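You operate a simulated robot arm through the tools that you are given. There is no shell and no other tool. Be economical: measure what you need, move in short steps, check, and stop when the job is done.

The job below is to be done with a simulated robot arm. You get a single attempt, and the scene is never put back.

TASK
Stack the drink carton marked "Gamvelo" from the top of the side table on top of the drink carton marked "Bolhariza". Open the grey drawer of the press bench, put the green clip on the right hall drum away in the inside of the grey drawer of the press bench, then shut the drawer. Put the can marked "Cravindelo" from the right hall drum in the centre hall drum and the can labelled "Gurandelo" in the milk jugs drum. Put three of the orange plastic blocks from the table below the hopper on the flat cardboard there. Any order will do. Set down upright: green clip, can.
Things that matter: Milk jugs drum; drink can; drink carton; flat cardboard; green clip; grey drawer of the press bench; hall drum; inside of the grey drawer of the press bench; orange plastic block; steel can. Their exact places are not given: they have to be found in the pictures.

Only the result counts: the job must be done as asked and must still hold three seconds after the hand-in. Knocking over, shifting, dropping, spilling or breaking anything else fails it.

THE ROBOT
A 7-joint arm with a two-finger gripper on a trunk, on a base that drives. Base frame: it is fixed to the floor where the robot stands at the start and does not move with it; the origin is under the middle of the robot, x ahead of it, y to its left, z up; the surface under the hand at the start is at about z = 820. Units: mm, degrees, N and s.
With the tool pointing down near the work surface it reaches from about 180 to 320 mm from the robot's upright axis, wherever it stands. Its first joint turns from -143.0 to 143.0 degrees. Places, roughly: Milk jugs drum [-11900, -6300, 800]; drink can, steel can [-11250, -5500, 750]; drink carton [500, 0, 750]; flat cardboard (22x16x1 cm) [-12800, -8000, 900]; green clip (6x3x4 cm) [-11200, -5300, 800]; grey drawer of the press bench [-4100, -100, 600]; hall drum [-12000, -5600, 800]; inside of the grey drawer of the press bench [-4100, 0, 600]; orange plastic block (5x4x3 cm) [-13100, -8200, 900]. Payload 1.47 kg.
The TCP is the grasp point between the finger pads, 16 mm short of the fingertips. In the tool frame z runs along the fingers and y along their closing line. The gripper opens to 87 mm. The gripper's body begins 55 mm behind the TCP.
Orientation is that of the tool frame in the base frame, as a unit quaternion [w, x, y, z]. With the fingers straight down and closing along the base's y, the tool's x points along the base's -x, its y along +y and its z along -z.

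THE INTERFACE
- The arm moves only by the tool apply_moves. Its argument "rows" is a list of rows, each a list of 3 entries, a list of its own where there are three numbers: the gripper command, from -1 (shut) to 1 (fully open), values between in proportion, then the shift along the tool's x, y, z in mm, then the turn, a rotation vector about the tool's x, y, z in degrees. In form: [[gripper, [x, y, z], [wx, wy, wz]], ...]. A call has 1 to 12 rows; each row is the pose to reach, as a shift and turn from the pose commanded when the call began, along the tool's axes at that moment. Each row takes 0.2 s and may step no farther than 50 mm and 8.6 degrees from the row before; otherwise, or with a gripper value out of range, the whole call is refused. A pose out of reach is approached as far as the arm can. The call stops where the force on the tool passes 40 N (or 10 N more than at its start, if that is more) or the arm is blocked; 0.2 s more then pass. Each finger travels about 45 mm/s and halts on what it meets, pressing with about 23 N; the grip force reading is that of the motor and also rises with nothing between the fingers. The clock runs only during rows and for 0.2 s after the last one: add rows that repeat a pose to give the fingers time. It gives the time, the measured TCP pose, the force on the tool (base axes), the opening and the grip force at its end, in the units of the frame above (readings bear some noise), with the torque about the TCP (base axes, N m) and any sound that the robot's microphone picked up.
- Cameras (640 x 400 px; columns grow to the right, rows downward): "scene" is now at [118.9, 2.4, 1638.4]; the picture's right is [0.04, -1.00, 0.00], its down [-0.93, -0.03, -0.36] and it looks along [0.36, 0.01, -0.93] (base axes); focal length 289 px, centre (320, 200). "wrist" rides on the gripper at [73, 12, -89] in the tool frame; the picture's right is [-0.16, 0.99, 0.00], its down [-0.72, -0.11, -0.68] and it looks along [-0.67, -0.11, 0.73] (tool axes); focal length 247 px, centre (320, 200).
- snapshot(camera): a new picture of that camera. No time passes.
- move_column(by): slides the trunk up (or, below 0, down) by that many mm; the arm and the scene camera ride with it, the base frame stays. It gives what a move gives, with no picture.
- roll_base(legs): drives the robot by 1 to 6 legs, each [ahead, left, turn to the left] in mm, mm and degrees, along the robot's own axes; the way and the turn of a leg run together, so that a leg with both is an arc; at most 1500 mm and 180 degrees a leg. The arm and the cameras ride along, it lands a little off, and it stops where it bumps. It gives what a move gives.
- head_to(pan, tilt): turns the head with the scene camera to pan (to the left, within 86 degrees either way) and tilt (down, from -29 to 69), counted from straight ahead of the robot. It gives what a move gives.
- measure_at(camera, pixels): for up to 12 pixels [column, row] of the newest picture of that camera ("zoom" is the newest enlarged one), the place [x, y, z] in the base frame of the surface seen there, good to about 3 mm, but the place of the scene camera against the robot may be out by one fixed shift of up to 12 mm in any direction. No time passes.
- close_up(camera, box): a new picture of the part [left, top, right, bottom] of that camera's present view, enlarged. No time passes.
- job_done(): hands the job in; it is judged then, once.

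Work in short steps. Measure before you move; look again where a grasp or a placing could have gone wrong, and mend it. You have 322 turns and 186 pictures in all, those below and enlarged ones among them. Open the gripper and draw the arm clear of the work before you hand the job in, unless the task says otherwise; then end with one line.

The tools are called after ">>>" as name(argument=value, ...) on one line, values as JSON. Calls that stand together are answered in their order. apply_moves: Moves the arm, as the interface text tells. Its arguments: {"type":"object","properties":{"rows":{"type":"array","items":{"type":"array"}}},"required":["rows"]} The other tools are called the same way: move_column (by) slides the trunk up or down; roll_base (legs) drives the base; head_to (pan, tilt) turns the head that bears the scene camera; snapshot (camera) takes a picture; measure_at (camera, pixels) gives the place of the surface under pixels of a picture; close_up (camera, box) takes an enlarged picture of a part of a camera's view; job_done () hands the job in.

At the start:

```text
time: 0.0
tcp_pos: [419.1, 107.1, 1181.8]
tool_rot: [0.0, 0.0, 1.0, 0.0]
wrist_force: [-1.1, 0.4, 1.0]
torque: [-0.01, 0.01, -0.01]
gripper_width: 87.0
finger_force: 0.0
trunk travel left (down, up): [-998.0, 242.0]
robot x, y, heading: [-1.4, -0.6, 0.1]
head pan, tilt: [2.0, 68.8]
```

scene: 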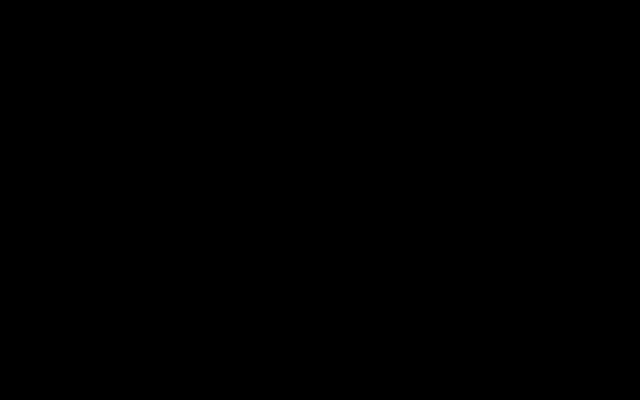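
wrist: 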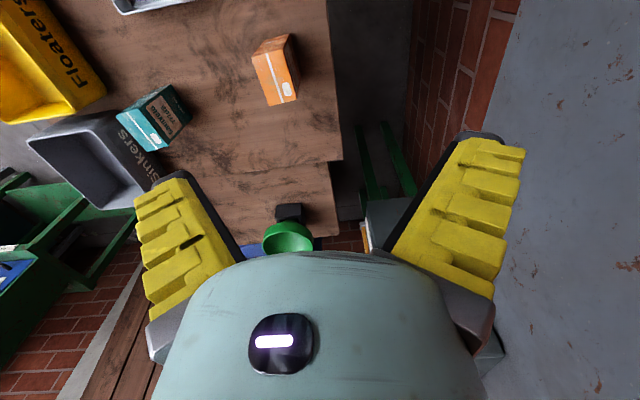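

The scene picture is black, while the wrist one shows a table with cartons. I take a new scene picture.

>>> snapshot(camera="scene")

>>> close_up(camera="wrist", box=[0, 0, 360, 225])

```text
183 pictures are left
```

scene: 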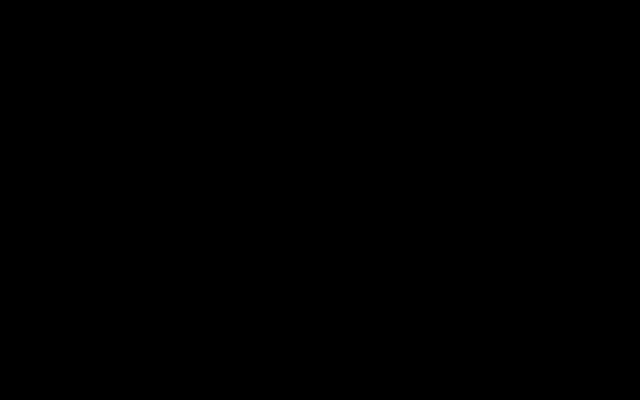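

```text
1.78 times, centred on (180, 112) of wrist
```

zoom: 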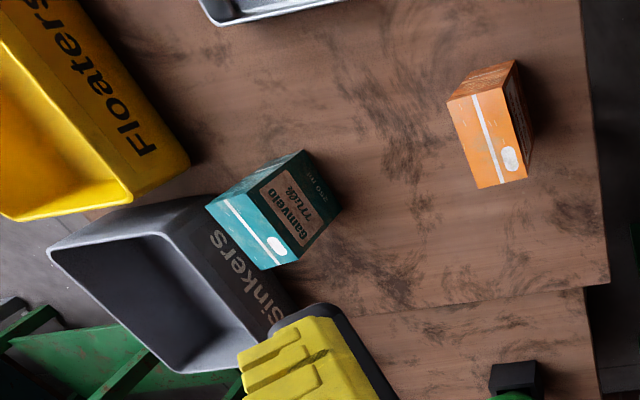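

The teal carton reads "Gamvelo"; the orange one is unread. I measure them, and test the head at another tilt.

>>> measure_at(camera="zoom", pixels=[[245, 235], [280, 262], [208, 206], [304, 152], [275, 210], [485, 130], [500, 185], [450, 103], [515, 62], [420, 300], [560, 270], [515, 398]])

>>> head_to(pan=0, tilt=40)

>>> snapshot(camera="scene")

```text
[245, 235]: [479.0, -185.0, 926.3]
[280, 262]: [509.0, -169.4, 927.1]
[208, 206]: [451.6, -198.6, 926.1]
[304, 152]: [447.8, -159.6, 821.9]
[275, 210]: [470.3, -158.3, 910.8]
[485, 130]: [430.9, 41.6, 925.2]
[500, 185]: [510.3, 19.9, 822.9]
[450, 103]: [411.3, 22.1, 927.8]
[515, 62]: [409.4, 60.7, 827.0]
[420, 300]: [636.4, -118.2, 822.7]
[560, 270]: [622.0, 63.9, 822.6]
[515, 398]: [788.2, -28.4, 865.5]
```

```text
time: 0.9
tcp_pos: [418.5, 105.8, 1182.6]
tool_rot: [-0.001, 0.001, 1.0, 0.0]
wrist_force: [0.1, 0.2, 0.2]
torque: [0.0, 0.03, 0.01]
gripper_width: 87.1
finger_force: 0.0
trunk travel left (down, up): [-998.0, 242.0]
robot x, y, heading: [1.4, -3.1, -0.1]
head pan, tilt: [0.0, 40.0]
```

```text
181 pictures are left
```

scene: 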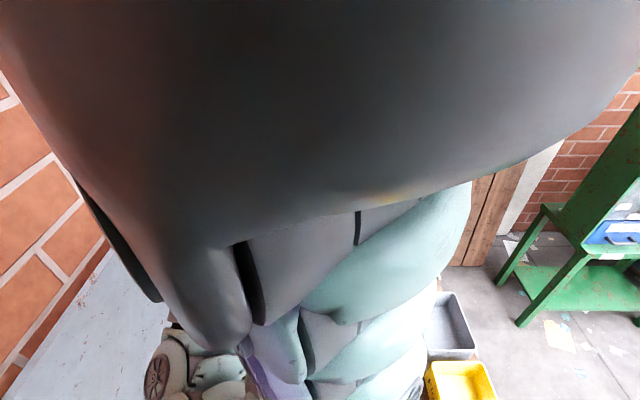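

The arm covers the scene camera, so I'll work mostly with the wrist camera. I zoom on the orange carton and the rest of the table.

>>> close_up(camera="wrist", box=[240, 20, 320, 110])

>>> close_up(camera="wrist", box=[0, 60, 400, 310])

```text
4.44 times, centred on (280, 65) of wrist
```

zoom: 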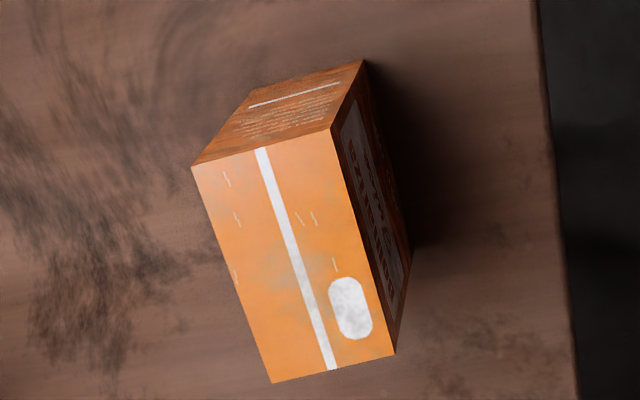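

```text
1.60 times, centred on (200, 185) of wrist
```

zoom: 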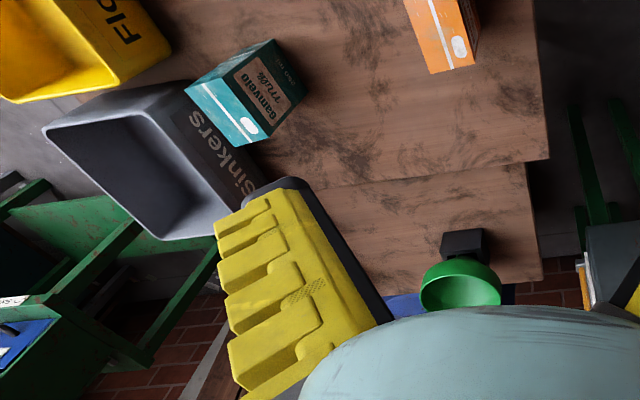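

I measure the surfaces to the right (possible wall) and the table's extent before rotating the wrist.

>>> snapshot(camera="wrist")

>>> measure_at(camera="wrist", pixels=[[600, 100], [560, 50], [600, 300], [480, 60], [370, 60], [330, 5], [150, 5], [200, 30], [380, 170], [60, 20], [130, 150], [290, 215]])

>>> measure_at(camera="scene", pixels=[[30, 200], [100, 300], [60, 380], [170, 370], [460, 380], [450, 320], [600, 230], [480, 220], [400, 100], [620, 80]])

```text
178 pictures are left
```

wrist: 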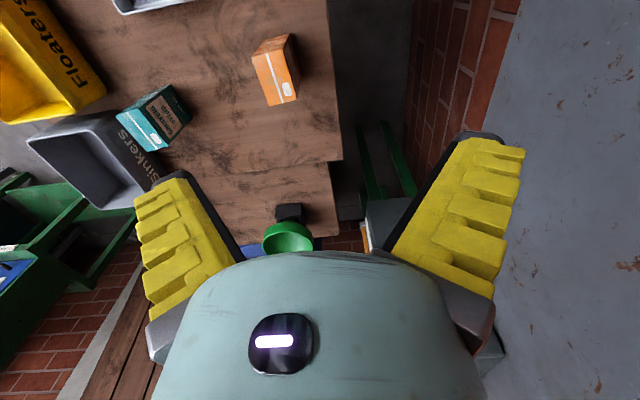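

```text
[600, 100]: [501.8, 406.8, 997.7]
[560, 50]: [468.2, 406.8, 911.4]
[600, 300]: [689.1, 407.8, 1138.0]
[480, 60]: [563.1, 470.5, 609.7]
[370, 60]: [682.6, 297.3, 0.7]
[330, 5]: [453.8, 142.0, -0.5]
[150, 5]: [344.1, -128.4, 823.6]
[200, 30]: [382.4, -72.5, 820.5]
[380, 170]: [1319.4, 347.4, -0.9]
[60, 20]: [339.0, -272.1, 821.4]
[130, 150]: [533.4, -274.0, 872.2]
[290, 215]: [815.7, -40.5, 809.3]
```

```text
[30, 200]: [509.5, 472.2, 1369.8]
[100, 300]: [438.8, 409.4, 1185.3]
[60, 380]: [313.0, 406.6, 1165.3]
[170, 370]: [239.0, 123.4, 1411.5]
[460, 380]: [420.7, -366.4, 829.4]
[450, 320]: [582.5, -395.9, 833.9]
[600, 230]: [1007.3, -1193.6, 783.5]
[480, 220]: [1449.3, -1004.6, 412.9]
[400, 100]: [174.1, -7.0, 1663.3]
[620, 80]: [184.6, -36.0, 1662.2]
```

Wall at y≈407 leaves room. I yaw the wrist about +60° so that the camera sees the orange carton's +y face.

>>> apply_moves(rows=[[1, [0, 0, 0], [0, 0, 8.5]], [1, [0, 0, 0], [0, 0, 17]], [1, [0, 0, 0], [0, 0, 25.5]], [1, [0, 0, 0], [0, 0, 34]], [1, [0, 0, 0], [0, 0, 42.5]], [1, [0, 0, 0], [0, 0, 51]], [1, [0, 0, 0], [0, 0, 59.5]], [1, [0, 0, 0], [0, 0, 68]]])

>>> snapshot(camera="wrist")

>>> snapshot(camera="scene")

```text
time: 2.7
tcp_pos: [418.0, 105.5, 1182.3]
tool_rot: [0.0, 0.56, 0.828, -0.001]
wrist_force: [0.0, -0.2, 0.5]
torque: [-0.02, 0.01, 0.0]
gripper_width: 87.3
finger_force: 0.1
trunk travel left (down, up): [-998.0, 242.0]
robot x, y, heading: [-3.2, 0.8, -0.2]
head pan, tilt: [0.0, 40.0]
```

```text
177 pictures are left
```

wrist: 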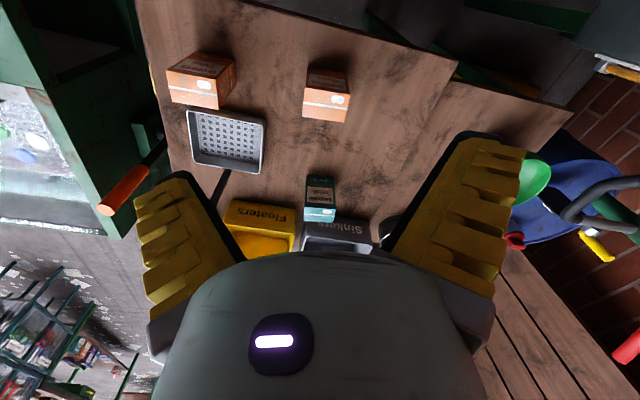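

```text
176 pictures are left
```

scene: 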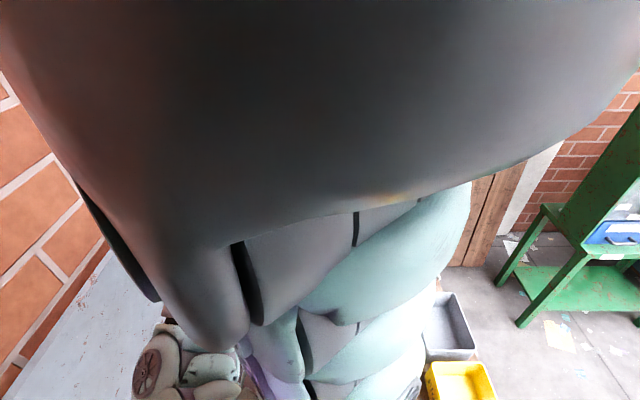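

Two orange cartons are visible at (200,80) and (327,95). I zoom to read them.

>>> close_up(camera="wrist", box=[150, 40, 280, 120])

>>> close_up(camera="wrist", box=[280, 50, 370, 130])

>>> measure_at(camera="wrist", pixels=[[168, 86], [218, 104], [235, 66], [195, 95], [306, 90], [347, 95], [345, 120], [304, 116], [190, 60], [240, 75], [226, 140], [160, 100]])

```text
4.92 times, centred on (215, 80) of wrist
```

zoom: 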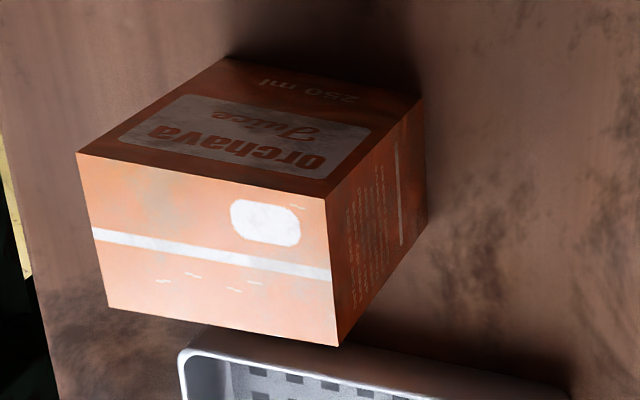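

```text
5.00 times, centred on (325, 90) of wrist
```

zoom: 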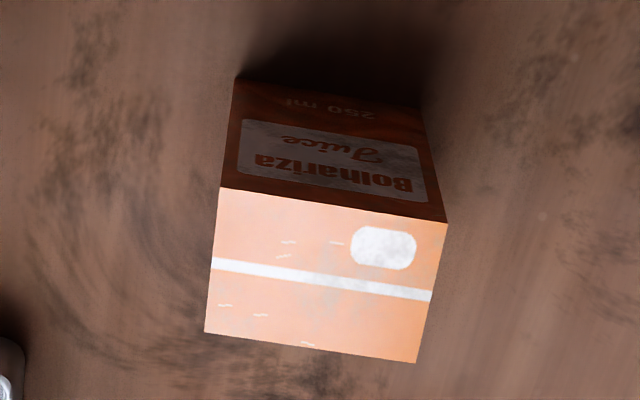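

```text
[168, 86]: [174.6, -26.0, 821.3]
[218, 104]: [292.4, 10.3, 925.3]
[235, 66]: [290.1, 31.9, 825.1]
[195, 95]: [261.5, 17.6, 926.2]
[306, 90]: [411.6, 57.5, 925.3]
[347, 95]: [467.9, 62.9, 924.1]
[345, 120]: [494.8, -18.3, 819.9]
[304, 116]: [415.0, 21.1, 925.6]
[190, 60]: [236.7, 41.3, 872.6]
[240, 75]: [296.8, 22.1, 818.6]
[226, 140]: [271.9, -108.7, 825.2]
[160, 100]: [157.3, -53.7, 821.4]
```

The middle orange carton reads "Bolhariza". I measure its top corners slightly inside the edge, then zoom on the teal one.

>>> measure_at(camera="zoom", pixels=[[226, 197], [438, 230], [410, 352], [212, 326], [320, 275], [300, 360], [400, 300]])

>>> close_up(camera="wrist", box=[290, 165, 350, 230])

```text
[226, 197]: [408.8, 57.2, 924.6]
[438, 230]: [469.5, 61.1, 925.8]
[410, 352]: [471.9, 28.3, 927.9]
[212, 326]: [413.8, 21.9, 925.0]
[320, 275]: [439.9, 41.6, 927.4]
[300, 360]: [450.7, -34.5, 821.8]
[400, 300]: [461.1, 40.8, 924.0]
```

```text
6.15 times, centred on (320, 198) of wrist
```

zoom: 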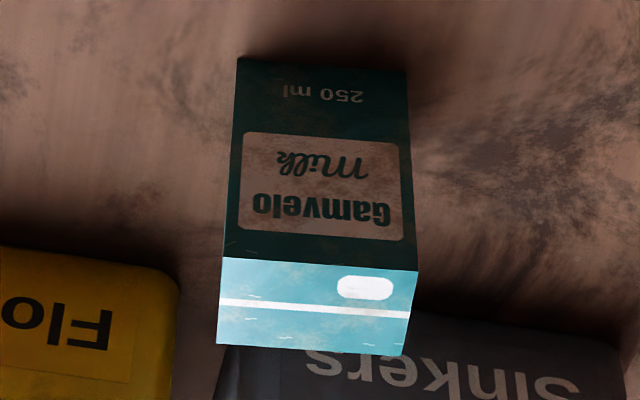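

>>> measure_at(camera="zoom", pixels=[[227, 262], [413, 276], [400, 350], [220, 340], [320, 302], [310, 280], [320, 335], [320, 150], [300, 375], [500, 390], [100, 300]])

```text
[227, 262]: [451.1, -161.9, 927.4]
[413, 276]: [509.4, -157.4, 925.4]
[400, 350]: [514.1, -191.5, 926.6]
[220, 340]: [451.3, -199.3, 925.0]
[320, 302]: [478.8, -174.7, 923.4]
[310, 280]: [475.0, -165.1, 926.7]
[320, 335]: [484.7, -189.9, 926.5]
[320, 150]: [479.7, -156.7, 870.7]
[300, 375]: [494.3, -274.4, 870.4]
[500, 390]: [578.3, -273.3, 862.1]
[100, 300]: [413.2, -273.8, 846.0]
```

Both cartons are turned about 5° with tops at z≈926 and narrow side along y; Gamvelo centre ≈(481,-177), Bolhariza ≈(441,42). I turn the wrist back to line up with them and glance right with the head for drive space.

>>> apply_moves(rows=[[1, [0, 0, 0], [0, 0, -8.2]], [1, [0, 0, 0], [0, 0, -16.4]], [1, [0, 0, 0], [0, 0, -24.6]], [1, [0, 0, 0], [0, 0, -32.8]], [1, [0, 0, 0], [0, 0, -41]], [1, [0, 0, 0], [0, 0, -49.2]], [1, [0, 0, 0], [0, 0, -57.4]], [1, [0, 0, 0], [0, 0, -65.6]], [1, [0, 0, 0], [0, 0, -73.5]]])

>>> head_to(pan=-75, tilt=45)

>>> snapshot(camera="scene")

```text
time: 4.7
tcp_pos: [420.1, 105.4, 1181.4]
tool_rot: [0.0, -0.05, 0.999, 0.0]
wrist_force: [1.2, 0.2, -0.1]
torque: [0.0, 0.01, -0.02]
gripper_width: 86.8
finger_force: 0.1
trunk travel left (down, up): [-998.0, 242.0]
robot x, y, heading: [-1.6, -0.1, 0.3]
head pan, tilt: [0.0, 40.0]
```

```text
time: 6.2
tcp_pos: [419.0, 107.0, 1181.2]
tool_rot: [-0.001, -0.049, 0.999, 0.0]
wrist_force: [-0.9, -0.3, 0.3]
torque: [-0.01, -0.01, -0.01]
gripper_width: 86.8
finger_force: 0.0
trunk travel left (down, up): [-998.0, 242.0]
robot x, y, heading: [1.0, 0.5, -0.2]
head pan, tilt: [-75.0, 45.0]
```

```text
172 pictures are left
```

scene: 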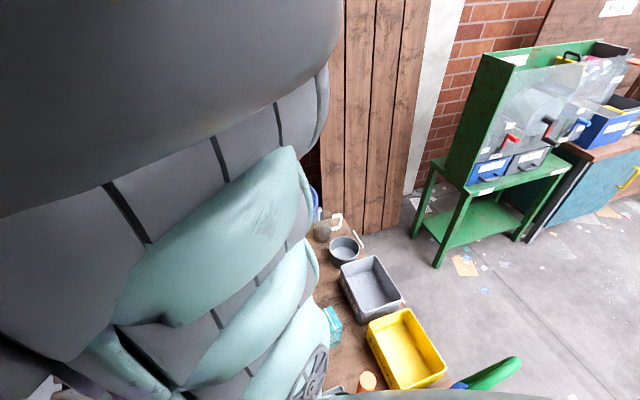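

The floor on the right is free. I move the TCP over Gamvelo at the present height to see whether it reaches.

>>> apply_moves(rows=[[1, [-5.5, -48, 0], [0, 0, 0]], [1, [-11, -96, 0], [0, 0, 0]], [1, [-16.5, -144, 0], [0, 0, 0]], [1, [-22, -192, 0], [0, 0, 0]], [1, [-27.5, -240, 0], [0, 0, 0]], [1, [-33, -288, 0], [0, 0, 0]], [1, [-33, -288, 0], [0, 0, 0]]])

```text
time: 7.8
tcp_pos: [480.1, -177.6, 1182.2]
tool_rot: [-0.001, -0.049, 0.999, -0.001]
wrist_force: [0.6, -0.1, -0.2]
torque: [0.02, -0.02, 0.01]
gripper_width: 86.8
finger_force: 0.2
out of reach, approached as far as the arm can: row 1, 2
trunk travel left (down, up): [-998.0, 242.0]
robot x, y, heading: [1.9, 1.8, -0.2]
head pan, tilt: [-75.0, 45.0]
```

The arm reaches it at this height, so I lower the trunk by 200 (fingertips ~966, above the carton's 926) and look.

>>> move_column(by=-200)

>>> snapshot(camera="wrist")

>>> snapshot(camera="scene")

```text
time: 10.0
tcp_pos: [481.3, -177.0, 983.8]
tool_rot: [-0.001, -0.048, 0.999, 0.0]
wrist_force: [-0.2, 0.1, -0.5]
torque: [0.02, -0.04, 0.02]
gripper_width: 86.9
finger_force: 0.0
trunk travel left (down, up): [-798.0, 442.0]
robot x, y, heading: [-1.1, 0.8, 0.0]
head pan, tilt: [-75.0, 45.0]
```

```text
171 pictures are left
```

wrist: 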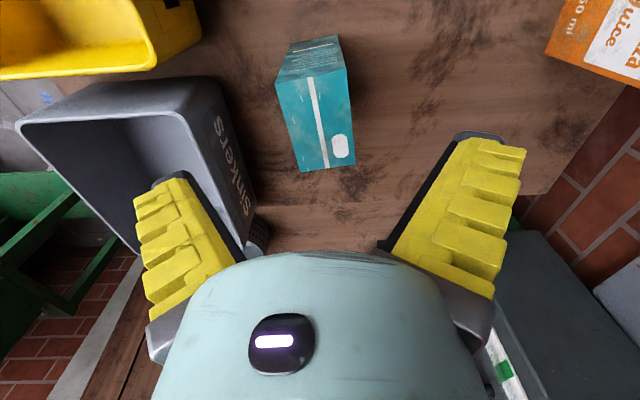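

```text
170 pictures are left
```

scene: 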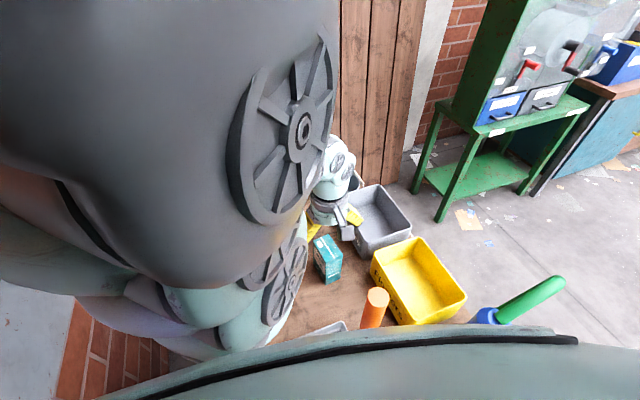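

Carton top is at (283,78)-(355,168); I re-measure its corners from this near view.

>>> measure_at(camera="wrist", pixels=[[282, 84], [343, 73], [351, 162], [302, 167], [318, 120], [240, 150], [250, 240]])

```text
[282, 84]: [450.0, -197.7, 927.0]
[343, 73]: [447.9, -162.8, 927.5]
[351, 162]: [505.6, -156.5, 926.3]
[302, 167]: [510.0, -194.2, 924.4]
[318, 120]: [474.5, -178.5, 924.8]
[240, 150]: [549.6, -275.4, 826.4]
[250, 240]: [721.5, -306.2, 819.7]
```

The centre is at (479,-177), matching the TCP. I lower another 95 to straddle it.

>>> move_column(by=-95)

>>> apply_moves(rows=[[0.3, [0, 0, 0], [0, 0, 0]], [-0.3, [0, 0, 0], [0, 0, 0]], [-1, [0, 0, 0], [0, 0, 0]], [-1, [0, 0, 0], [0, 0, 0]], [-1, [0, 0, 0], [0, 0, 0]], [-1, [0, 0, 0], [0, 0, 0]], [-1, [0, 0, 0], [0, 0, 0]]])

```text
time: 11.3
tcp_pos: [480.9, -177.7, 887.9]
tool_rot: [-0.001, -0.047, 0.999, 0.0]
wrist_force: [-0.3, -1.0, 0.6]
torque: [0.01, 0.02, 0.0]
gripper_width: 86.9
finger_force: 0.0
trunk travel left (down, up): [-703.0, 537.0]
robot x, y, heading: [-1.1, 1.6, -0.1]
head pan, tilt: [-75.0, 45.0]
```

```text
time: 12.9
tcp_pos: [480.4, -178.1, 888.0]
tool_rot: [0.0, -0.047, 0.999, -0.001]
wrist_force: [-1.4, 0.8, 7.5]
torque: [0.04, 0.09, 0.02]
gripper_width: 36.2
finger_force: 23.0
trunk travel left (down, up): [-703.0, 537.0]
robot x, y, heading: [-0.7, -0.9, -0.1]
head pan, tilt: [-75.0, 45.0]
```

Gripped at 36 mm. I raise the trunk by 160 so the carton's bottom clears the other carton's top.

>>> move_column(by=160)

>>> snapshot(camera="wrist")

```text
time: 14.7
tcp_pos: [480.4, -177.4, 1047.4]
tool_rot: [-0.001, -0.047, 0.999, 0.001]
wrist_force: [0.2, -0.4, -0.1]
torque: [0.02, 0.02, -0.03]
gripper_width: 35.5
finger_force: 22.8
trunk travel left (down, up): [-863.0, 377.0]
robot x, y, heading: [0.1, -2.9, -0.1]
head pan, tilt: [-75.0, 45.0]
```

```text
169 pictures are left
```

wrist: 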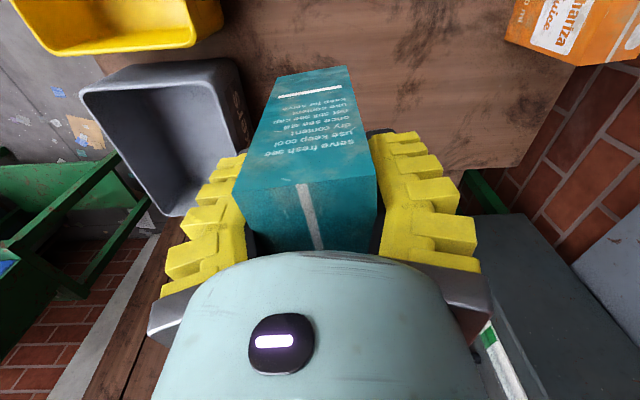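

Lifted cleanly. I carry it over Bolhariza (shift −39.5, +219.6 in base axes).

>>> apply_moves(rows=[[-1, [3.7, 44.4, 0], [0, 0, 0]], [-1, [7.5, 88.9, 0], [0, 0, 0]], [-1, [11.2, 133.3, 0], [0, 0, 0]], [-1, [15, 177.8, 0], [0, 0, 0]], [-1, [18.7, 222.2, 0], [0, 0, 0]], [-1, [18.7, 222.2, 0], [0, 0, 0]]])

>>> snapshot(camera="wrist")

>>> head_to(pan=-40, tilt=50)

>>> snapshot(camera="scene")

```text
time: 16.1
tcp_pos: [440.4, 42.3, 1047.6]
tool_rot: [-0.001, -0.046, 0.999, 0.001]
wrist_force: [0.7, 0.0, 0.0]
torque: [0.01, -0.02, 0.01]
gripper_width: 35.6
finger_force: 23.1
trunk travel left (down, up): [-863.0, 377.0]
robot x, y, heading: [2.0, 0.8, -0.1]
head pan, tilt: [-75.0, 45.0]
```

```text
168 pictures are left
```

wrist: 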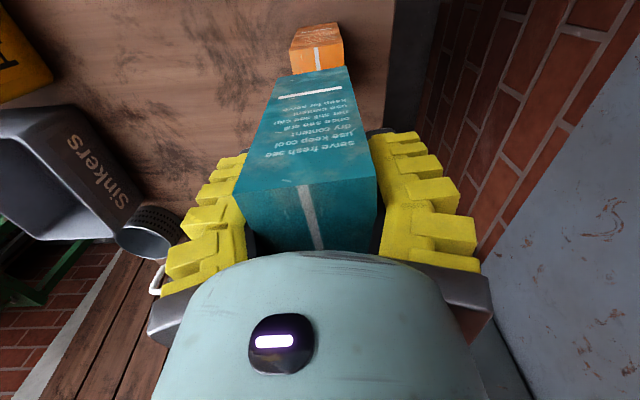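

```text
time: 17.1
tcp_pos: [441.5, 42.4, 1048.5]
tool_rot: [-0.001, -0.048, 0.999, 0.0]
wrist_force: [0.2, 0.2, -1.3]
torque: [-0.03, -0.01, 0.01]
gripper_width: 35.5
finger_force: 22.7
trunk travel left (down, up): [-863.0, 377.0]
robot x, y, heading: [-0.8, -4.1, -0.1]
head pan, tilt: [-40.0, 50.0]
```

```text
167 pictures are left
```

scene: 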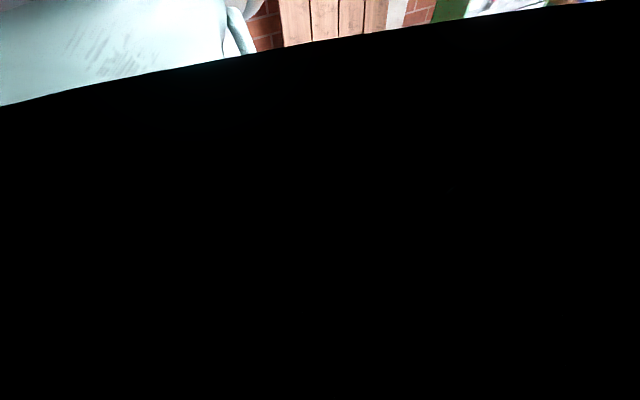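

I measure the teal carton's bottom-near edge (276,78)-(346,68) and the orange top-near edge (291,44)-(342,37) to check alignment.

>>> close_up(camera="wrist", box=[260, 10, 370, 90])

```text
5.00 times, centred on (315, 50) of wrist
```

zoom: 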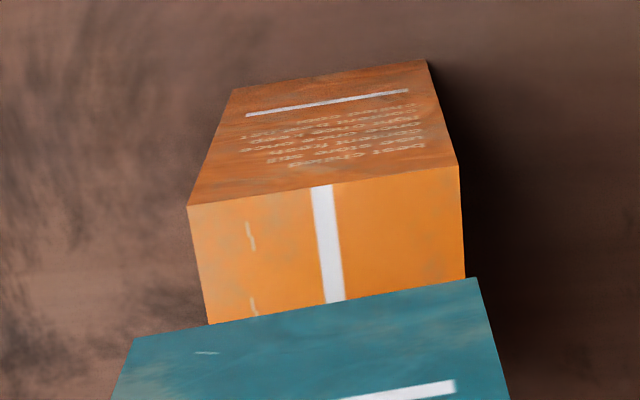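

>>> measure_at(camera="zoom", pixels=[[195, 209], [452, 170], [140, 345], [470, 285], [210, 310], [460, 265]])

```text
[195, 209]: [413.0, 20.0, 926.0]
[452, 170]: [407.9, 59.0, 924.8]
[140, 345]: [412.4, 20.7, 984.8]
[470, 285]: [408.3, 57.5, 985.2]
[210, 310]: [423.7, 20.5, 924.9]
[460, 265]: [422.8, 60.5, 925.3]
```

Aligned within 1–2 mm. I lower 48 with the trunk, then find contact with small arm steps.

>>> move_column(by=-48)

>>> apply_moves(rows=[[-1, [0, 0, 1.5], [0, 0, 0]], [-1, [0, 0, 3], [0, 0, 0]], [-1, [0, 0, 4.5], [0, 0, 0]]])

```text
time: 18.0
tcp_pos: [441.2, 42.0, 998.8]
tool_rot: [-0.001, -0.047, 0.999, 0.0]
wrist_force: [0.4, 0.6, -0.6]
torque: [0.0, -0.02, -0.03]
gripper_width: 35.5
finger_force: 23.1
trunk travel left (down, up): [-815.0, 425.0]
robot x, y, heading: [-1.1, 1.2, 0.3]
head pan, tilt: [-40.0, 50.0]
```

```text
time: 18.8
tcp_pos: [442.4, 42.0, 994.5]
tool_rot: [-0.001, -0.047, 0.999, 0.0]
wrist_force: [0.1, -0.6, 0.4]
torque: [-0.02, 0.01, -0.02]
gripper_width: 35.7
finger_force: 23.5
trunk travel left (down, up): [-815.0, 425.0]
robot x, y, heading: [1.7, 2.4, 0.0]
head pan, tilt: [-40.0, 50.0]
```

>>> apply_moves(rows=[[-1, [0, 0, 1], [0, 0, 0]], [-1, [0, 0, 2], [0, 0, 0]]])

>>> close_up(camera="wrist", box=[260, 10, 370, 90])

```text
time: 19.4
tcp_pos: [442.0, 41.7, 992.7]
tool_rot: [0.0, -0.048, 0.999, -0.001]
wrist_force: [-0.1, -0.5, 1.9]
torque: [0.03, -0.01, 0.03]
gripper_width: 35.5
finger_force: 23.3
trunk travel left (down, up): [-815.0, 425.0]
robot x, y, heading: [-2.5, 1.7, -0.1]
head pan, tilt: [-40.0, 50.0]
```

```text
5.00 times, centred on (315, 50) of wrist
```

zoom: 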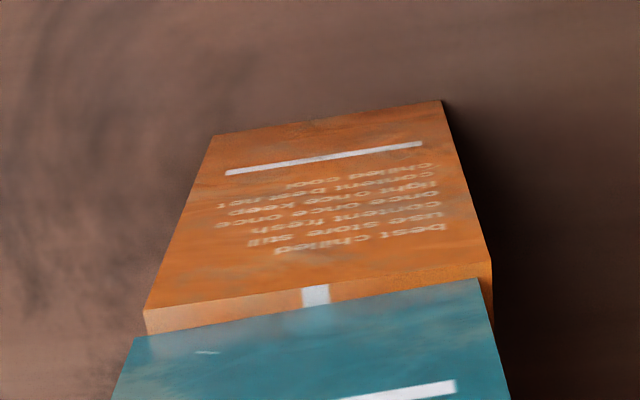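

Almost touching (force 1.9). I go down in 1 mm steps further.

>>> apply_moves(rows=[[-1, [0, 0, 1], [0, 0, 0]], [-1, [0, 0, 1], [0, 0, 0]]])

```text
time: 20.0
tcp_pos: [442.1, 42.1, 993.5]
tool_rot: [0.001, -0.046, 0.999, 0.0]
wrist_force: [-1.0, 0.5, 9.9]
torque: [0.02, 0.14, 0.01]
gripper_width: 36.0
finger_force: 23.0
trunk travel left (down, up): [-815.0, 425.0]
robot x, y, heading: [1.9, -1.6, -0.1]
head pan, tilt: [-40.0, 50.0]
```

Contact at 10 N. I open the fingers.

>>> apply_moves(rows=[[-0.1, [0, 0, 0], [0, 0, 0]], [0.2, [0, 0, 0], [0, 0, 0]], [0.6, [0, 0, 0], [0, 0, 0]], [0.6, [0, 0, 0], [0, 0, 0]], [0.6, [0, 0, 0], [0, 0, 0]]])

>>> move_column(by=120)

>>> snapshot(camera="wrist")

```text
time: 21.2
tcp_pos: [441.4, 42.3, 992.4]
tool_rot: [-0.001, -0.047, 0.999, 0.0]
wrist_force: [0.9, -0.1, 0.2]
torque: [0.02, 0.01, -0.01]
gripper_width: 73.0
finger_force: 2.1
trunk travel left (down, up): [-815.0, 425.0]
robot x, y, heading: [0.1, 4.6, -0.1]
head pan, tilt: [-40.0, 50.0]
```

```text
time: 22.7
tcp_pos: [441.2, 42.7, 1113.2]
tool_rot: [0.0, -0.048, 0.999, 0.0]
wrist_force: [0.8, -0.1, 0.1]
torque: [-0.01, -0.01, -0.01]
gripper_width: 73.0
finger_force: 2.9
trunk travel left (down, up): [-935.0, 305.0]
robot x, y, heading: [-0.8, 1.3, 0.1]
head pan, tilt: [-40.0, 50.0]
```

```text
164 pictures are left
```

wrist: 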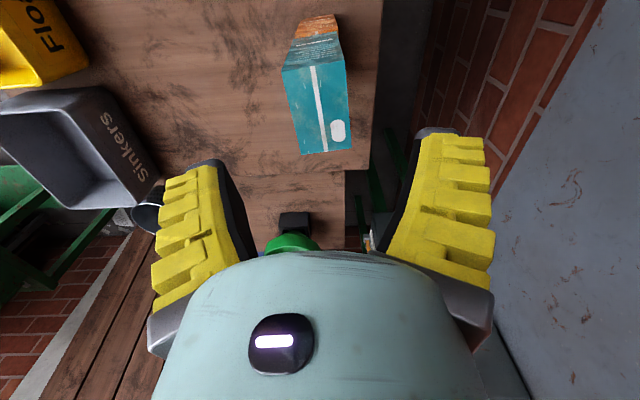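

The stack stands well. Before driving I look at both sides for free floor.

>>> head_to(pan=86, tilt=25)

>>> snapshot(camera="scene")

>>> head_to(pan=-86, tilt=25)

>>> snapshot(camera="scene")

```text
time: 24.8
tcp_pos: [441.8, 41.7, 1111.9]
tool_rot: [0.0, -0.047, 0.999, 0.0]
wrist_force: [0.1, 0.5, 0.2]
torque: [0.02, 0.02, 0.03]
gripper_width: 73.4
finger_force: 2.5
trunk travel left (down, up): [-935.0, 305.0]
robot x, y, heading: [0.7, -1.0, -0.2]
head pan, tilt: [85.9, 25.0]
```

```text
163 pictures are left
```

scene: 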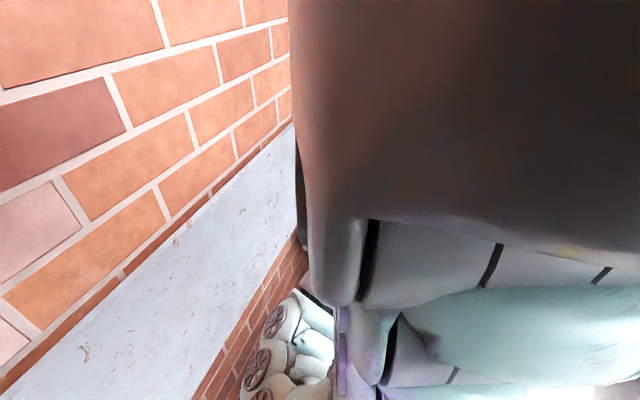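

```text
time: 27.4
tcp_pos: [441.9, 40.4, 1111.9]
tool_rot: [-0.001, -0.048, 0.999, 0.0]
wrist_force: [-0.2, -0.2, -0.6]
torque: [0.04, -0.01, 0.01]
gripper_width: 73.2
finger_force: 2.4
trunk travel left (down, up): [-935.0, 305.0]
robot x, y, heading: [-2.1, -0.9, 0.1]
head pan, tilt: [-85.9, 25.0]
```

```text
162 pictures are left
```

scene: 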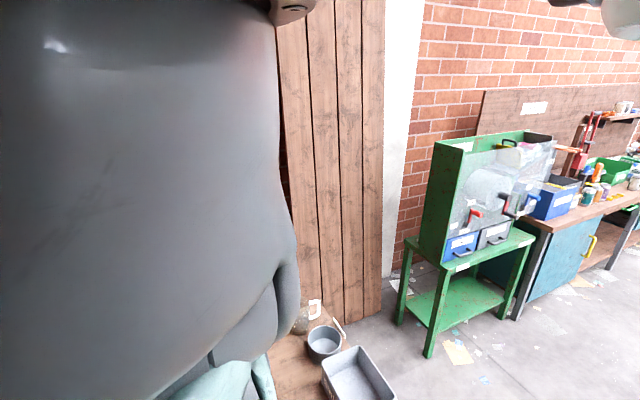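

I measure several points of this view to learn the layout.

>>> measure_at(camera="scene", pixels=[[340, 250], [400, 260], [360, 380], [430, 340], [500, 380], [620, 350], [590, 240], [470, 245], [540, 90], [600, 120], [320, 345]])

```text
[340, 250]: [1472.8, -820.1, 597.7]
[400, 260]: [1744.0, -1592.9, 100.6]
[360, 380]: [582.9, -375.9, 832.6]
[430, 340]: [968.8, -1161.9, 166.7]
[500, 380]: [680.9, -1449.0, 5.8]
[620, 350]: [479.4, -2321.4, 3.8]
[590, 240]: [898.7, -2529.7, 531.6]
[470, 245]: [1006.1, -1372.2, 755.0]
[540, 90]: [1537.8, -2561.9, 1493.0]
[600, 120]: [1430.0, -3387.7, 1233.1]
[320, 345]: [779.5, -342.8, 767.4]
```

The floor to the right and back seems free; the wall is close on the left. I back up and away from the wall before turning.

>>> roll_base(legs=[[-300, 0, 0], [-400, -200, 0]])

>>> snapshot(camera="wrist")

>>> snapshot(camera="scene")

```text
time: 31.6
tcp_pos: [-236.6, -155.4, 1112.3]
tool_rot: [-0.001, -0.05, 0.999, 0.0]
wrist_force: [-0.7, -0.2, -0.4]
torque: [-0.06, 0.01, 0.0]
gripper_width: 73.2
finger_force: 2.8
trunk travel left (down, up): [-935.0, 305.0]
robot x, y, heading: [-681.0, -200.6, 0.1]
head pan, tilt: [-85.9, 25.0]
```

```text
161 pictures are left
```

wrist: 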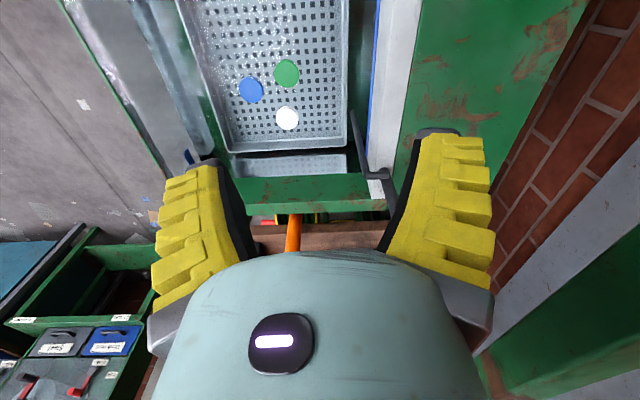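

```text
160 pictures are left
```

scene: 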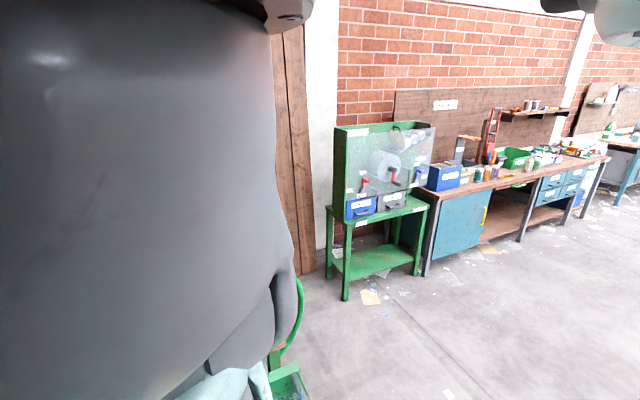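

There is equipment with a perforated tray under the gripper; I measure its places.

>>> measure_at(camera="wrist", pixels=[[290, 70], [215, 10], [345, 100], [300, 190], [480, 60], [400, 60], [380, 130], [100, 60], [50, 200], [560, 340], [290, 240], [600, 60]])

>>> measure_at(camera="scene", pixels=[[280, 385], [300, 300], [290, 360], [370, 240], [600, 380], [450, 340], [620, 160], [460, 220], [600, 50]])

```text
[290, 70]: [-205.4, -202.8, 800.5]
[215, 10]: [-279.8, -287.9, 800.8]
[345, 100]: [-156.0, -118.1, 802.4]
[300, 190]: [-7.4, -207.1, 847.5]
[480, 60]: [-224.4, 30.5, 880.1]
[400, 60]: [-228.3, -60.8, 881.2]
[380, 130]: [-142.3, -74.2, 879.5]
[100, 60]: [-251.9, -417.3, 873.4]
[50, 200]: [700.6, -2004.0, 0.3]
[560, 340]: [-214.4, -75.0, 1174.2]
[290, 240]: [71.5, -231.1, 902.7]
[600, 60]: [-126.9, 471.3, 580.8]
```

```text
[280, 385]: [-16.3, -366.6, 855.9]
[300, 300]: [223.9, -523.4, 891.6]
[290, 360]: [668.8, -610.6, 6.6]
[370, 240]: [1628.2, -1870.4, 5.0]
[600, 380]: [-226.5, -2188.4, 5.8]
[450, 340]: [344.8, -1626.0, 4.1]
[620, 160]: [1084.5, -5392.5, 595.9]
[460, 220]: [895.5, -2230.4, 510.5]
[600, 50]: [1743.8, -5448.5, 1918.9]
```

Odd: the robot passed over this bench, so it apparently rides above the furniture. I raise the trunk for safe travel and look around again.

>>> move_column(by=300)

>>> head_to(pan=-60, tilt=60)

>>> snapshot(camera="scene")

>>> snapshot(camera="wrist")

```text
time: 34.6
tcp_pos: [-237.3, -154.1, 1411.8]
tool_rot: [-0.001, -0.05, 0.999, 0.0]
wrist_force: [0.4, -0.4, 0.3]
torque: [0.0, -0.02, 0.01]
gripper_width: 73.3
finger_force: 3.0
trunk travel left (down, up): [-1235.0, 5.0]
robot x, y, heading: [-677.7, -200.0, 0.2]
head pan, tilt: [-85.9, 25.0]
```

```text
time: 35.6
tcp_pos: [-237.6, -154.4, 1411.8]
tool_rot: [-0.002, -0.05, 0.999, 0.0]
wrist_force: [1.6, -0.4, 0.5]
torque: [-0.01, -0.01, 0.0]
gripper_width: 73.2
finger_force: 2.7
trunk travel left (down, up): [-1235.0, 5.0]
robot x, y, heading: [-679.2, -195.7, 0.4]
head pan, tilt: [-60.0, 60.0]
```

```text
159 pictures are left
```

scene: 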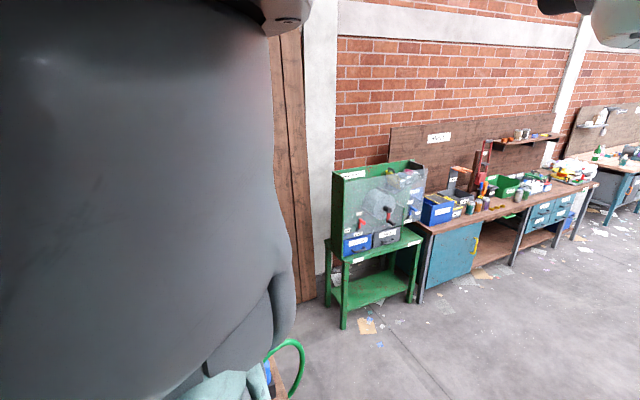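

```text
158 pictures are left
```

wrist: 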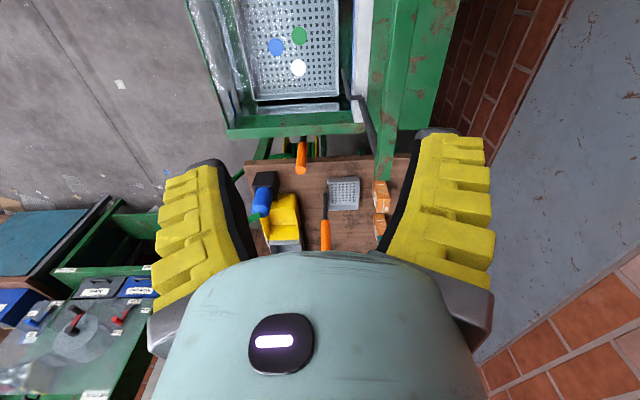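

The scene picture hardly changed with the head command; I test whether the picture lags.

>>> head_to(pan=-60, tilt=0)

>>> snapshot(camera="scene")

```text
time: 37.0
tcp_pos: [-237.4, -153.6, 1412.1]
tool_rot: [0.0, -0.051, 0.999, 0.0]
wrist_force: [0.7, 0.3, 0.0]
torque: [0.01, -0.04, 0.05]
gripper_width: 72.8
finger_force: 2.7
trunk travel left (down, up): [-1235.0, 5.0]
robot x, y, heading: [-679.7, -196.6, 0.4]
head pan, tilt: [-60.0, 0.0]
```

```text
157 pictures are left
```

scene: 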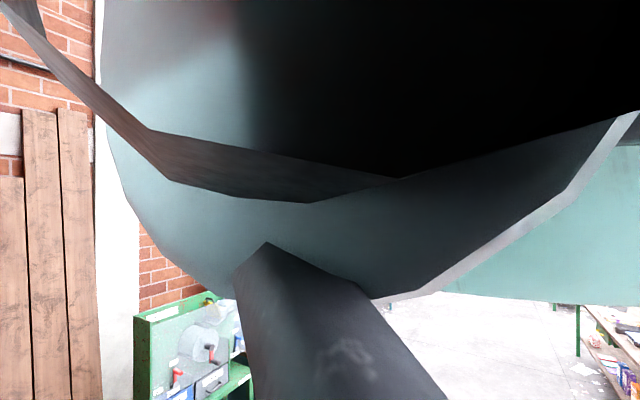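

The view differs now (head moves partly). I now turn the robot around to the right to face the press bench.

>>> roll_base(legs=[[0, 0, -90], [0, 0, -90]])

>>> head_to(pan=0, tilt=20)

>>> snapshot(camera="scene")

>>> snapshot(camera="wrist")

```text
time: 45.0
tcp_pos: [-1119.3, -247.9, 1412.2]
tool_rot: [0.001, 0.999, 0.054, 0.001]
wrist_force: [-0.5, -0.2, -0.4]
torque: [0.03, 0.03, -0.03]
gripper_width: 72.7
finger_force: 2.4
trunk travel left (down, up): [-1235.0, 5.0]
robot x, y, heading: [-675.9, -198.4, -179.2]
head pan, tilt: [-60.0, 0.0]
```

```text
time: 46.3
tcp_pos: [-1121.2, -247.3, 1412.1]
tool_rot: [0.0, 0.999, 0.054, 0.001]
wrist_force: [-0.4, 0.4, 0.6]
torque: [0.01, 0.0, -0.04]
gripper_width: 73.1
finger_force: 2.4
trunk travel left (down, up): [-1235.0, 5.0]
robot x, y, heading: [-678.8, -198.1, -179.1]
head pan, tilt: [0.0, 20.0]
```

```text
156 pictures are left
```

scene: 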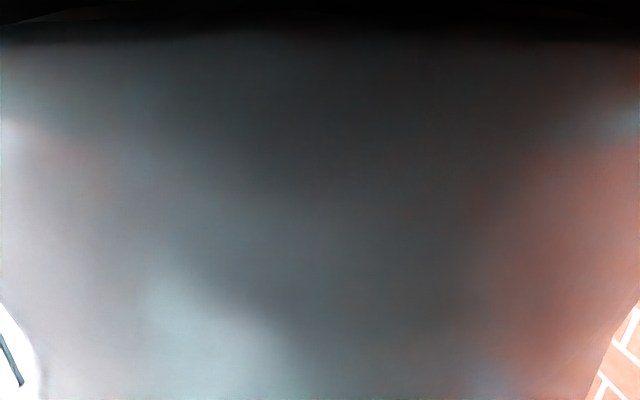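

```text
155 pictures are left
```

wrist: 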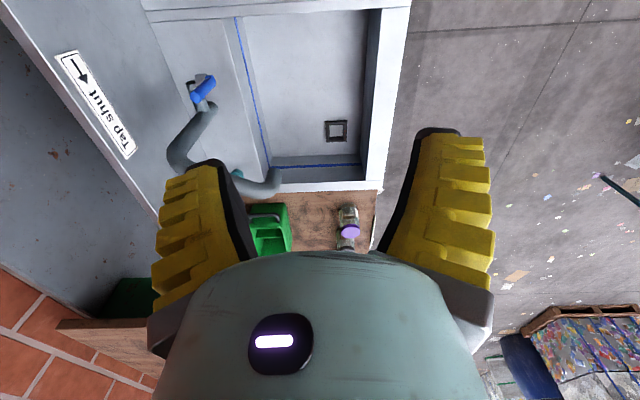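

I measure the benches below to know the aisle.

>>> measure_at(camera="wrist", pixels=[[385, 150], [380, 30], [300, 60], [260, 150], [320, 210], [500, 100], [600, 180], [600, 350], [100, 330], [150, 30], [205, 90], [520, 250]])

```text
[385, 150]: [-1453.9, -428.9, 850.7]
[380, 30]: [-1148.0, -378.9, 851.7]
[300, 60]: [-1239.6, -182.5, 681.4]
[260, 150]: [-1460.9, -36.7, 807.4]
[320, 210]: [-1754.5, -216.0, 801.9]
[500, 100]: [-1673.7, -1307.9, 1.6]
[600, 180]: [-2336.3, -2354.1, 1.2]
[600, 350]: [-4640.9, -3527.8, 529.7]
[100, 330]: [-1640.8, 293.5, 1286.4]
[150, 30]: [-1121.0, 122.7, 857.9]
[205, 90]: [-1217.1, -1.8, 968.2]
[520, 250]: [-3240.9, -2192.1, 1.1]
```

Bench fronts run at y≈−430, so I drive in the aisle at y≈−1000 to x≈−4100, then face +y.

>>> roll_base(legs=[[0, 800, 0], [1400, 0, 0], [1400, 0, 0], [620, 0, 0], [0, 0, -90]])

>>> snapshot(camera="wrist")

```text
time: 70.6
tcp_pos: [-4119.1, -567.1, 1411.1]
tool_rot: [0.001, 0.734, -0.679, 0.001]
wrist_force: [0.1, -0.7, 0.6]
torque: [-0.01, -0.02, 0.02]
gripper_width: 73.1
finger_force: 2.1
trunk travel left (down, up): [-1235.0, 5.0]
robot x, y, heading: [-4085.6, -1008.6, 88.9]
head pan, tilt: [0.0, 20.0]
```

```text
154 pictures are left
```

wrist: 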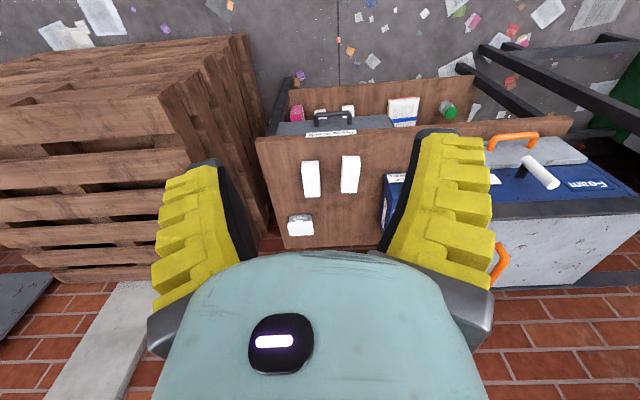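

I zoom on the bench with the labelled grey box at (335,125) and measure.

>>> close_up(camera="wrist", box=[240, 60, 480, 250])

>>> measure_at(camera="wrist", pixels=[[300, 130], [333, 118], [330, 180], [360, 90], [400, 110], [100, 100], [500, 155], [560, 240], [300, 50], [420, 130], [340, 90], [470, 80]])

```text
2.11 times, centred on (360, 155) of wrist
```

zoom: 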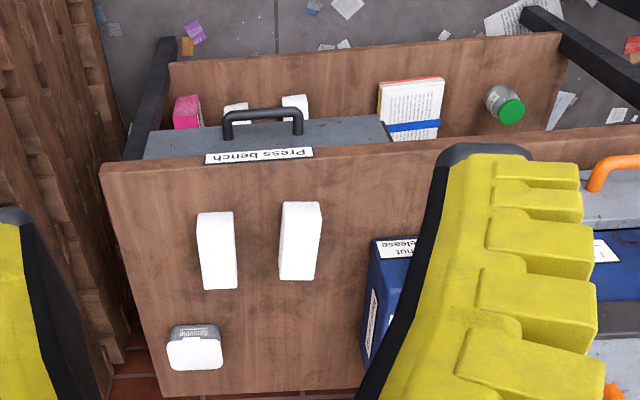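

```text
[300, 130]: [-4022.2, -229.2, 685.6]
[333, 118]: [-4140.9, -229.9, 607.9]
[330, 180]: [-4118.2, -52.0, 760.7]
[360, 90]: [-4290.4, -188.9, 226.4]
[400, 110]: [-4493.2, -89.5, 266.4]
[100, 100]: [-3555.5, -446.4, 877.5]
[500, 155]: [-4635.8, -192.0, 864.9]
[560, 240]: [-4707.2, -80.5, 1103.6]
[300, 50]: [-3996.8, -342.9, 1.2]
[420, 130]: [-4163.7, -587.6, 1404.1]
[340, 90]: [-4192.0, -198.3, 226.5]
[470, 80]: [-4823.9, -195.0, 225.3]
```

Bench top z≈760, edge y≈−205; the grey drawer with the "Press bench" label has a black bar handle near (−4140,−230,608). I lower the trunk by 500 for a closer look.

>>> move_column(by=-550)

>>> snapshot(camera="wrist")

>>> snapshot(camera="scene")

```text
refused: -550 is not a number from -400 to 400
```

```text
152 pictures are left
```

wrist: 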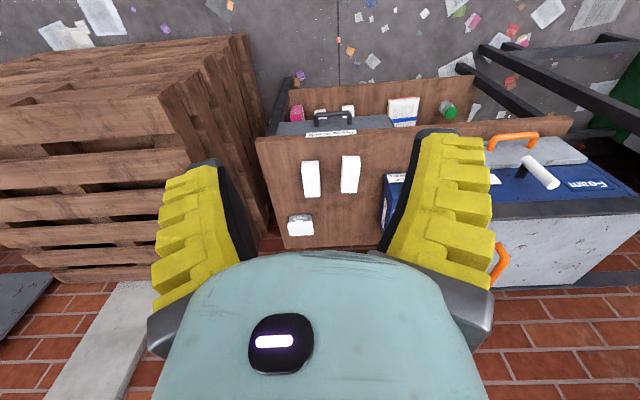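

```text
151 pictures are left
```

scene: 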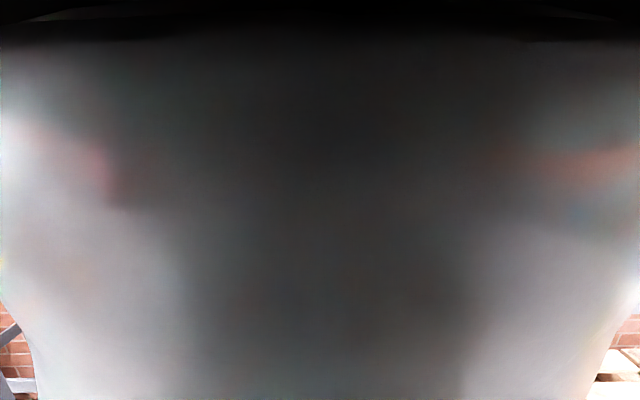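

The column step is limited to 400; I do it in two steps.

>>> move_column(by=-300)

>>> move_column(by=-300)

>>> snapshot(camera="wrist")

```text
time: 73.6
tcp_pos: [-4120.7, -567.7, 1112.8]
tool_rot: [0.001, 0.734, -0.679, 0.001]
wrist_force: [0.4, 0.7, 0.8]
torque: [0.01, -0.01, 0.0]
gripper_width: 73.0
finger_force: 2.3
trunk travel left (down, up): [-935.0, 305.0]
robot x, y, heading: [-4086.3, -1011.1, 89.1]
head pan, tilt: [0.0, 20.0]
```

```text
time: 76.6
tcp_pos: [-4120.6, -567.0, 811.3]
tool_rot: [0.001, 0.734, -0.679, 0.001]
wrist_force: [-0.2, -0.3, -0.3]
torque: [0.0, 0.0, -0.02]
gripper_width: 73.0
finger_force: 2.9
trunk travel left (down, up): [-635.0, 605.0]
robot x, y, heading: [-4082.1, -1007.1, 89.0]
head pan, tilt: [0.0, 20.0]
```

```text
150 pictures are left
```

wrist: 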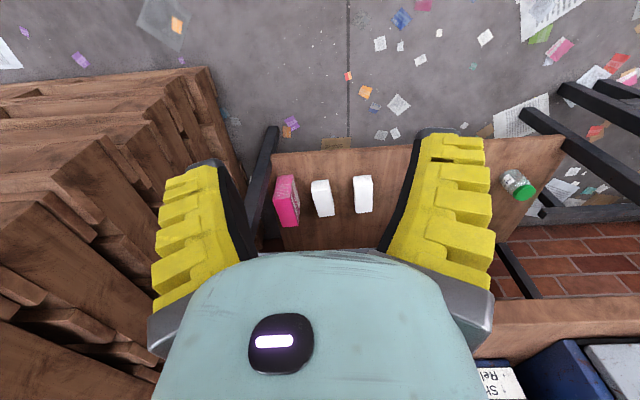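

The handle is hidden behind the hand at this height; I raise 200.

>>> move_column(by=220)

>>> close_up(camera="wrist", box=[220, 100, 460, 260])

```text
time: 79.0
tcp_pos: [-4119.4, -567.3, 1032.0]
tool_rot: [0.001, 0.734, -0.679, 0.0]
wrist_force: [0.0, -0.2, 0.2]
torque: [0.0, -0.03, 0.02]
gripper_width: 73.1
finger_force: 2.7
trunk travel left (down, up): [-855.0, 385.0]
robot x, y, heading: [-4087.4, -1009.0, 89.2]
head pan, tilt: [0.0, 20.0]
```

```text
2.50 times, centred on (340, 180) of wrist
```

zoom: 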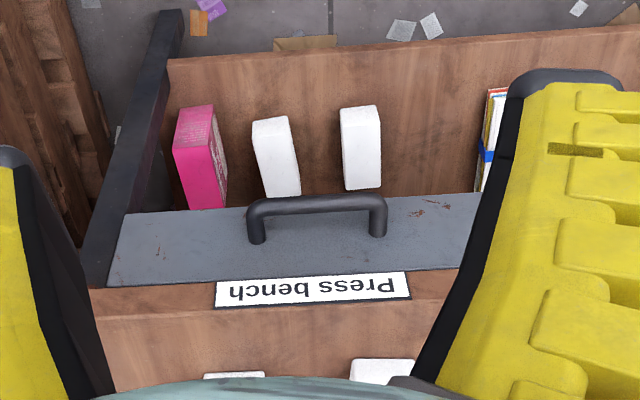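

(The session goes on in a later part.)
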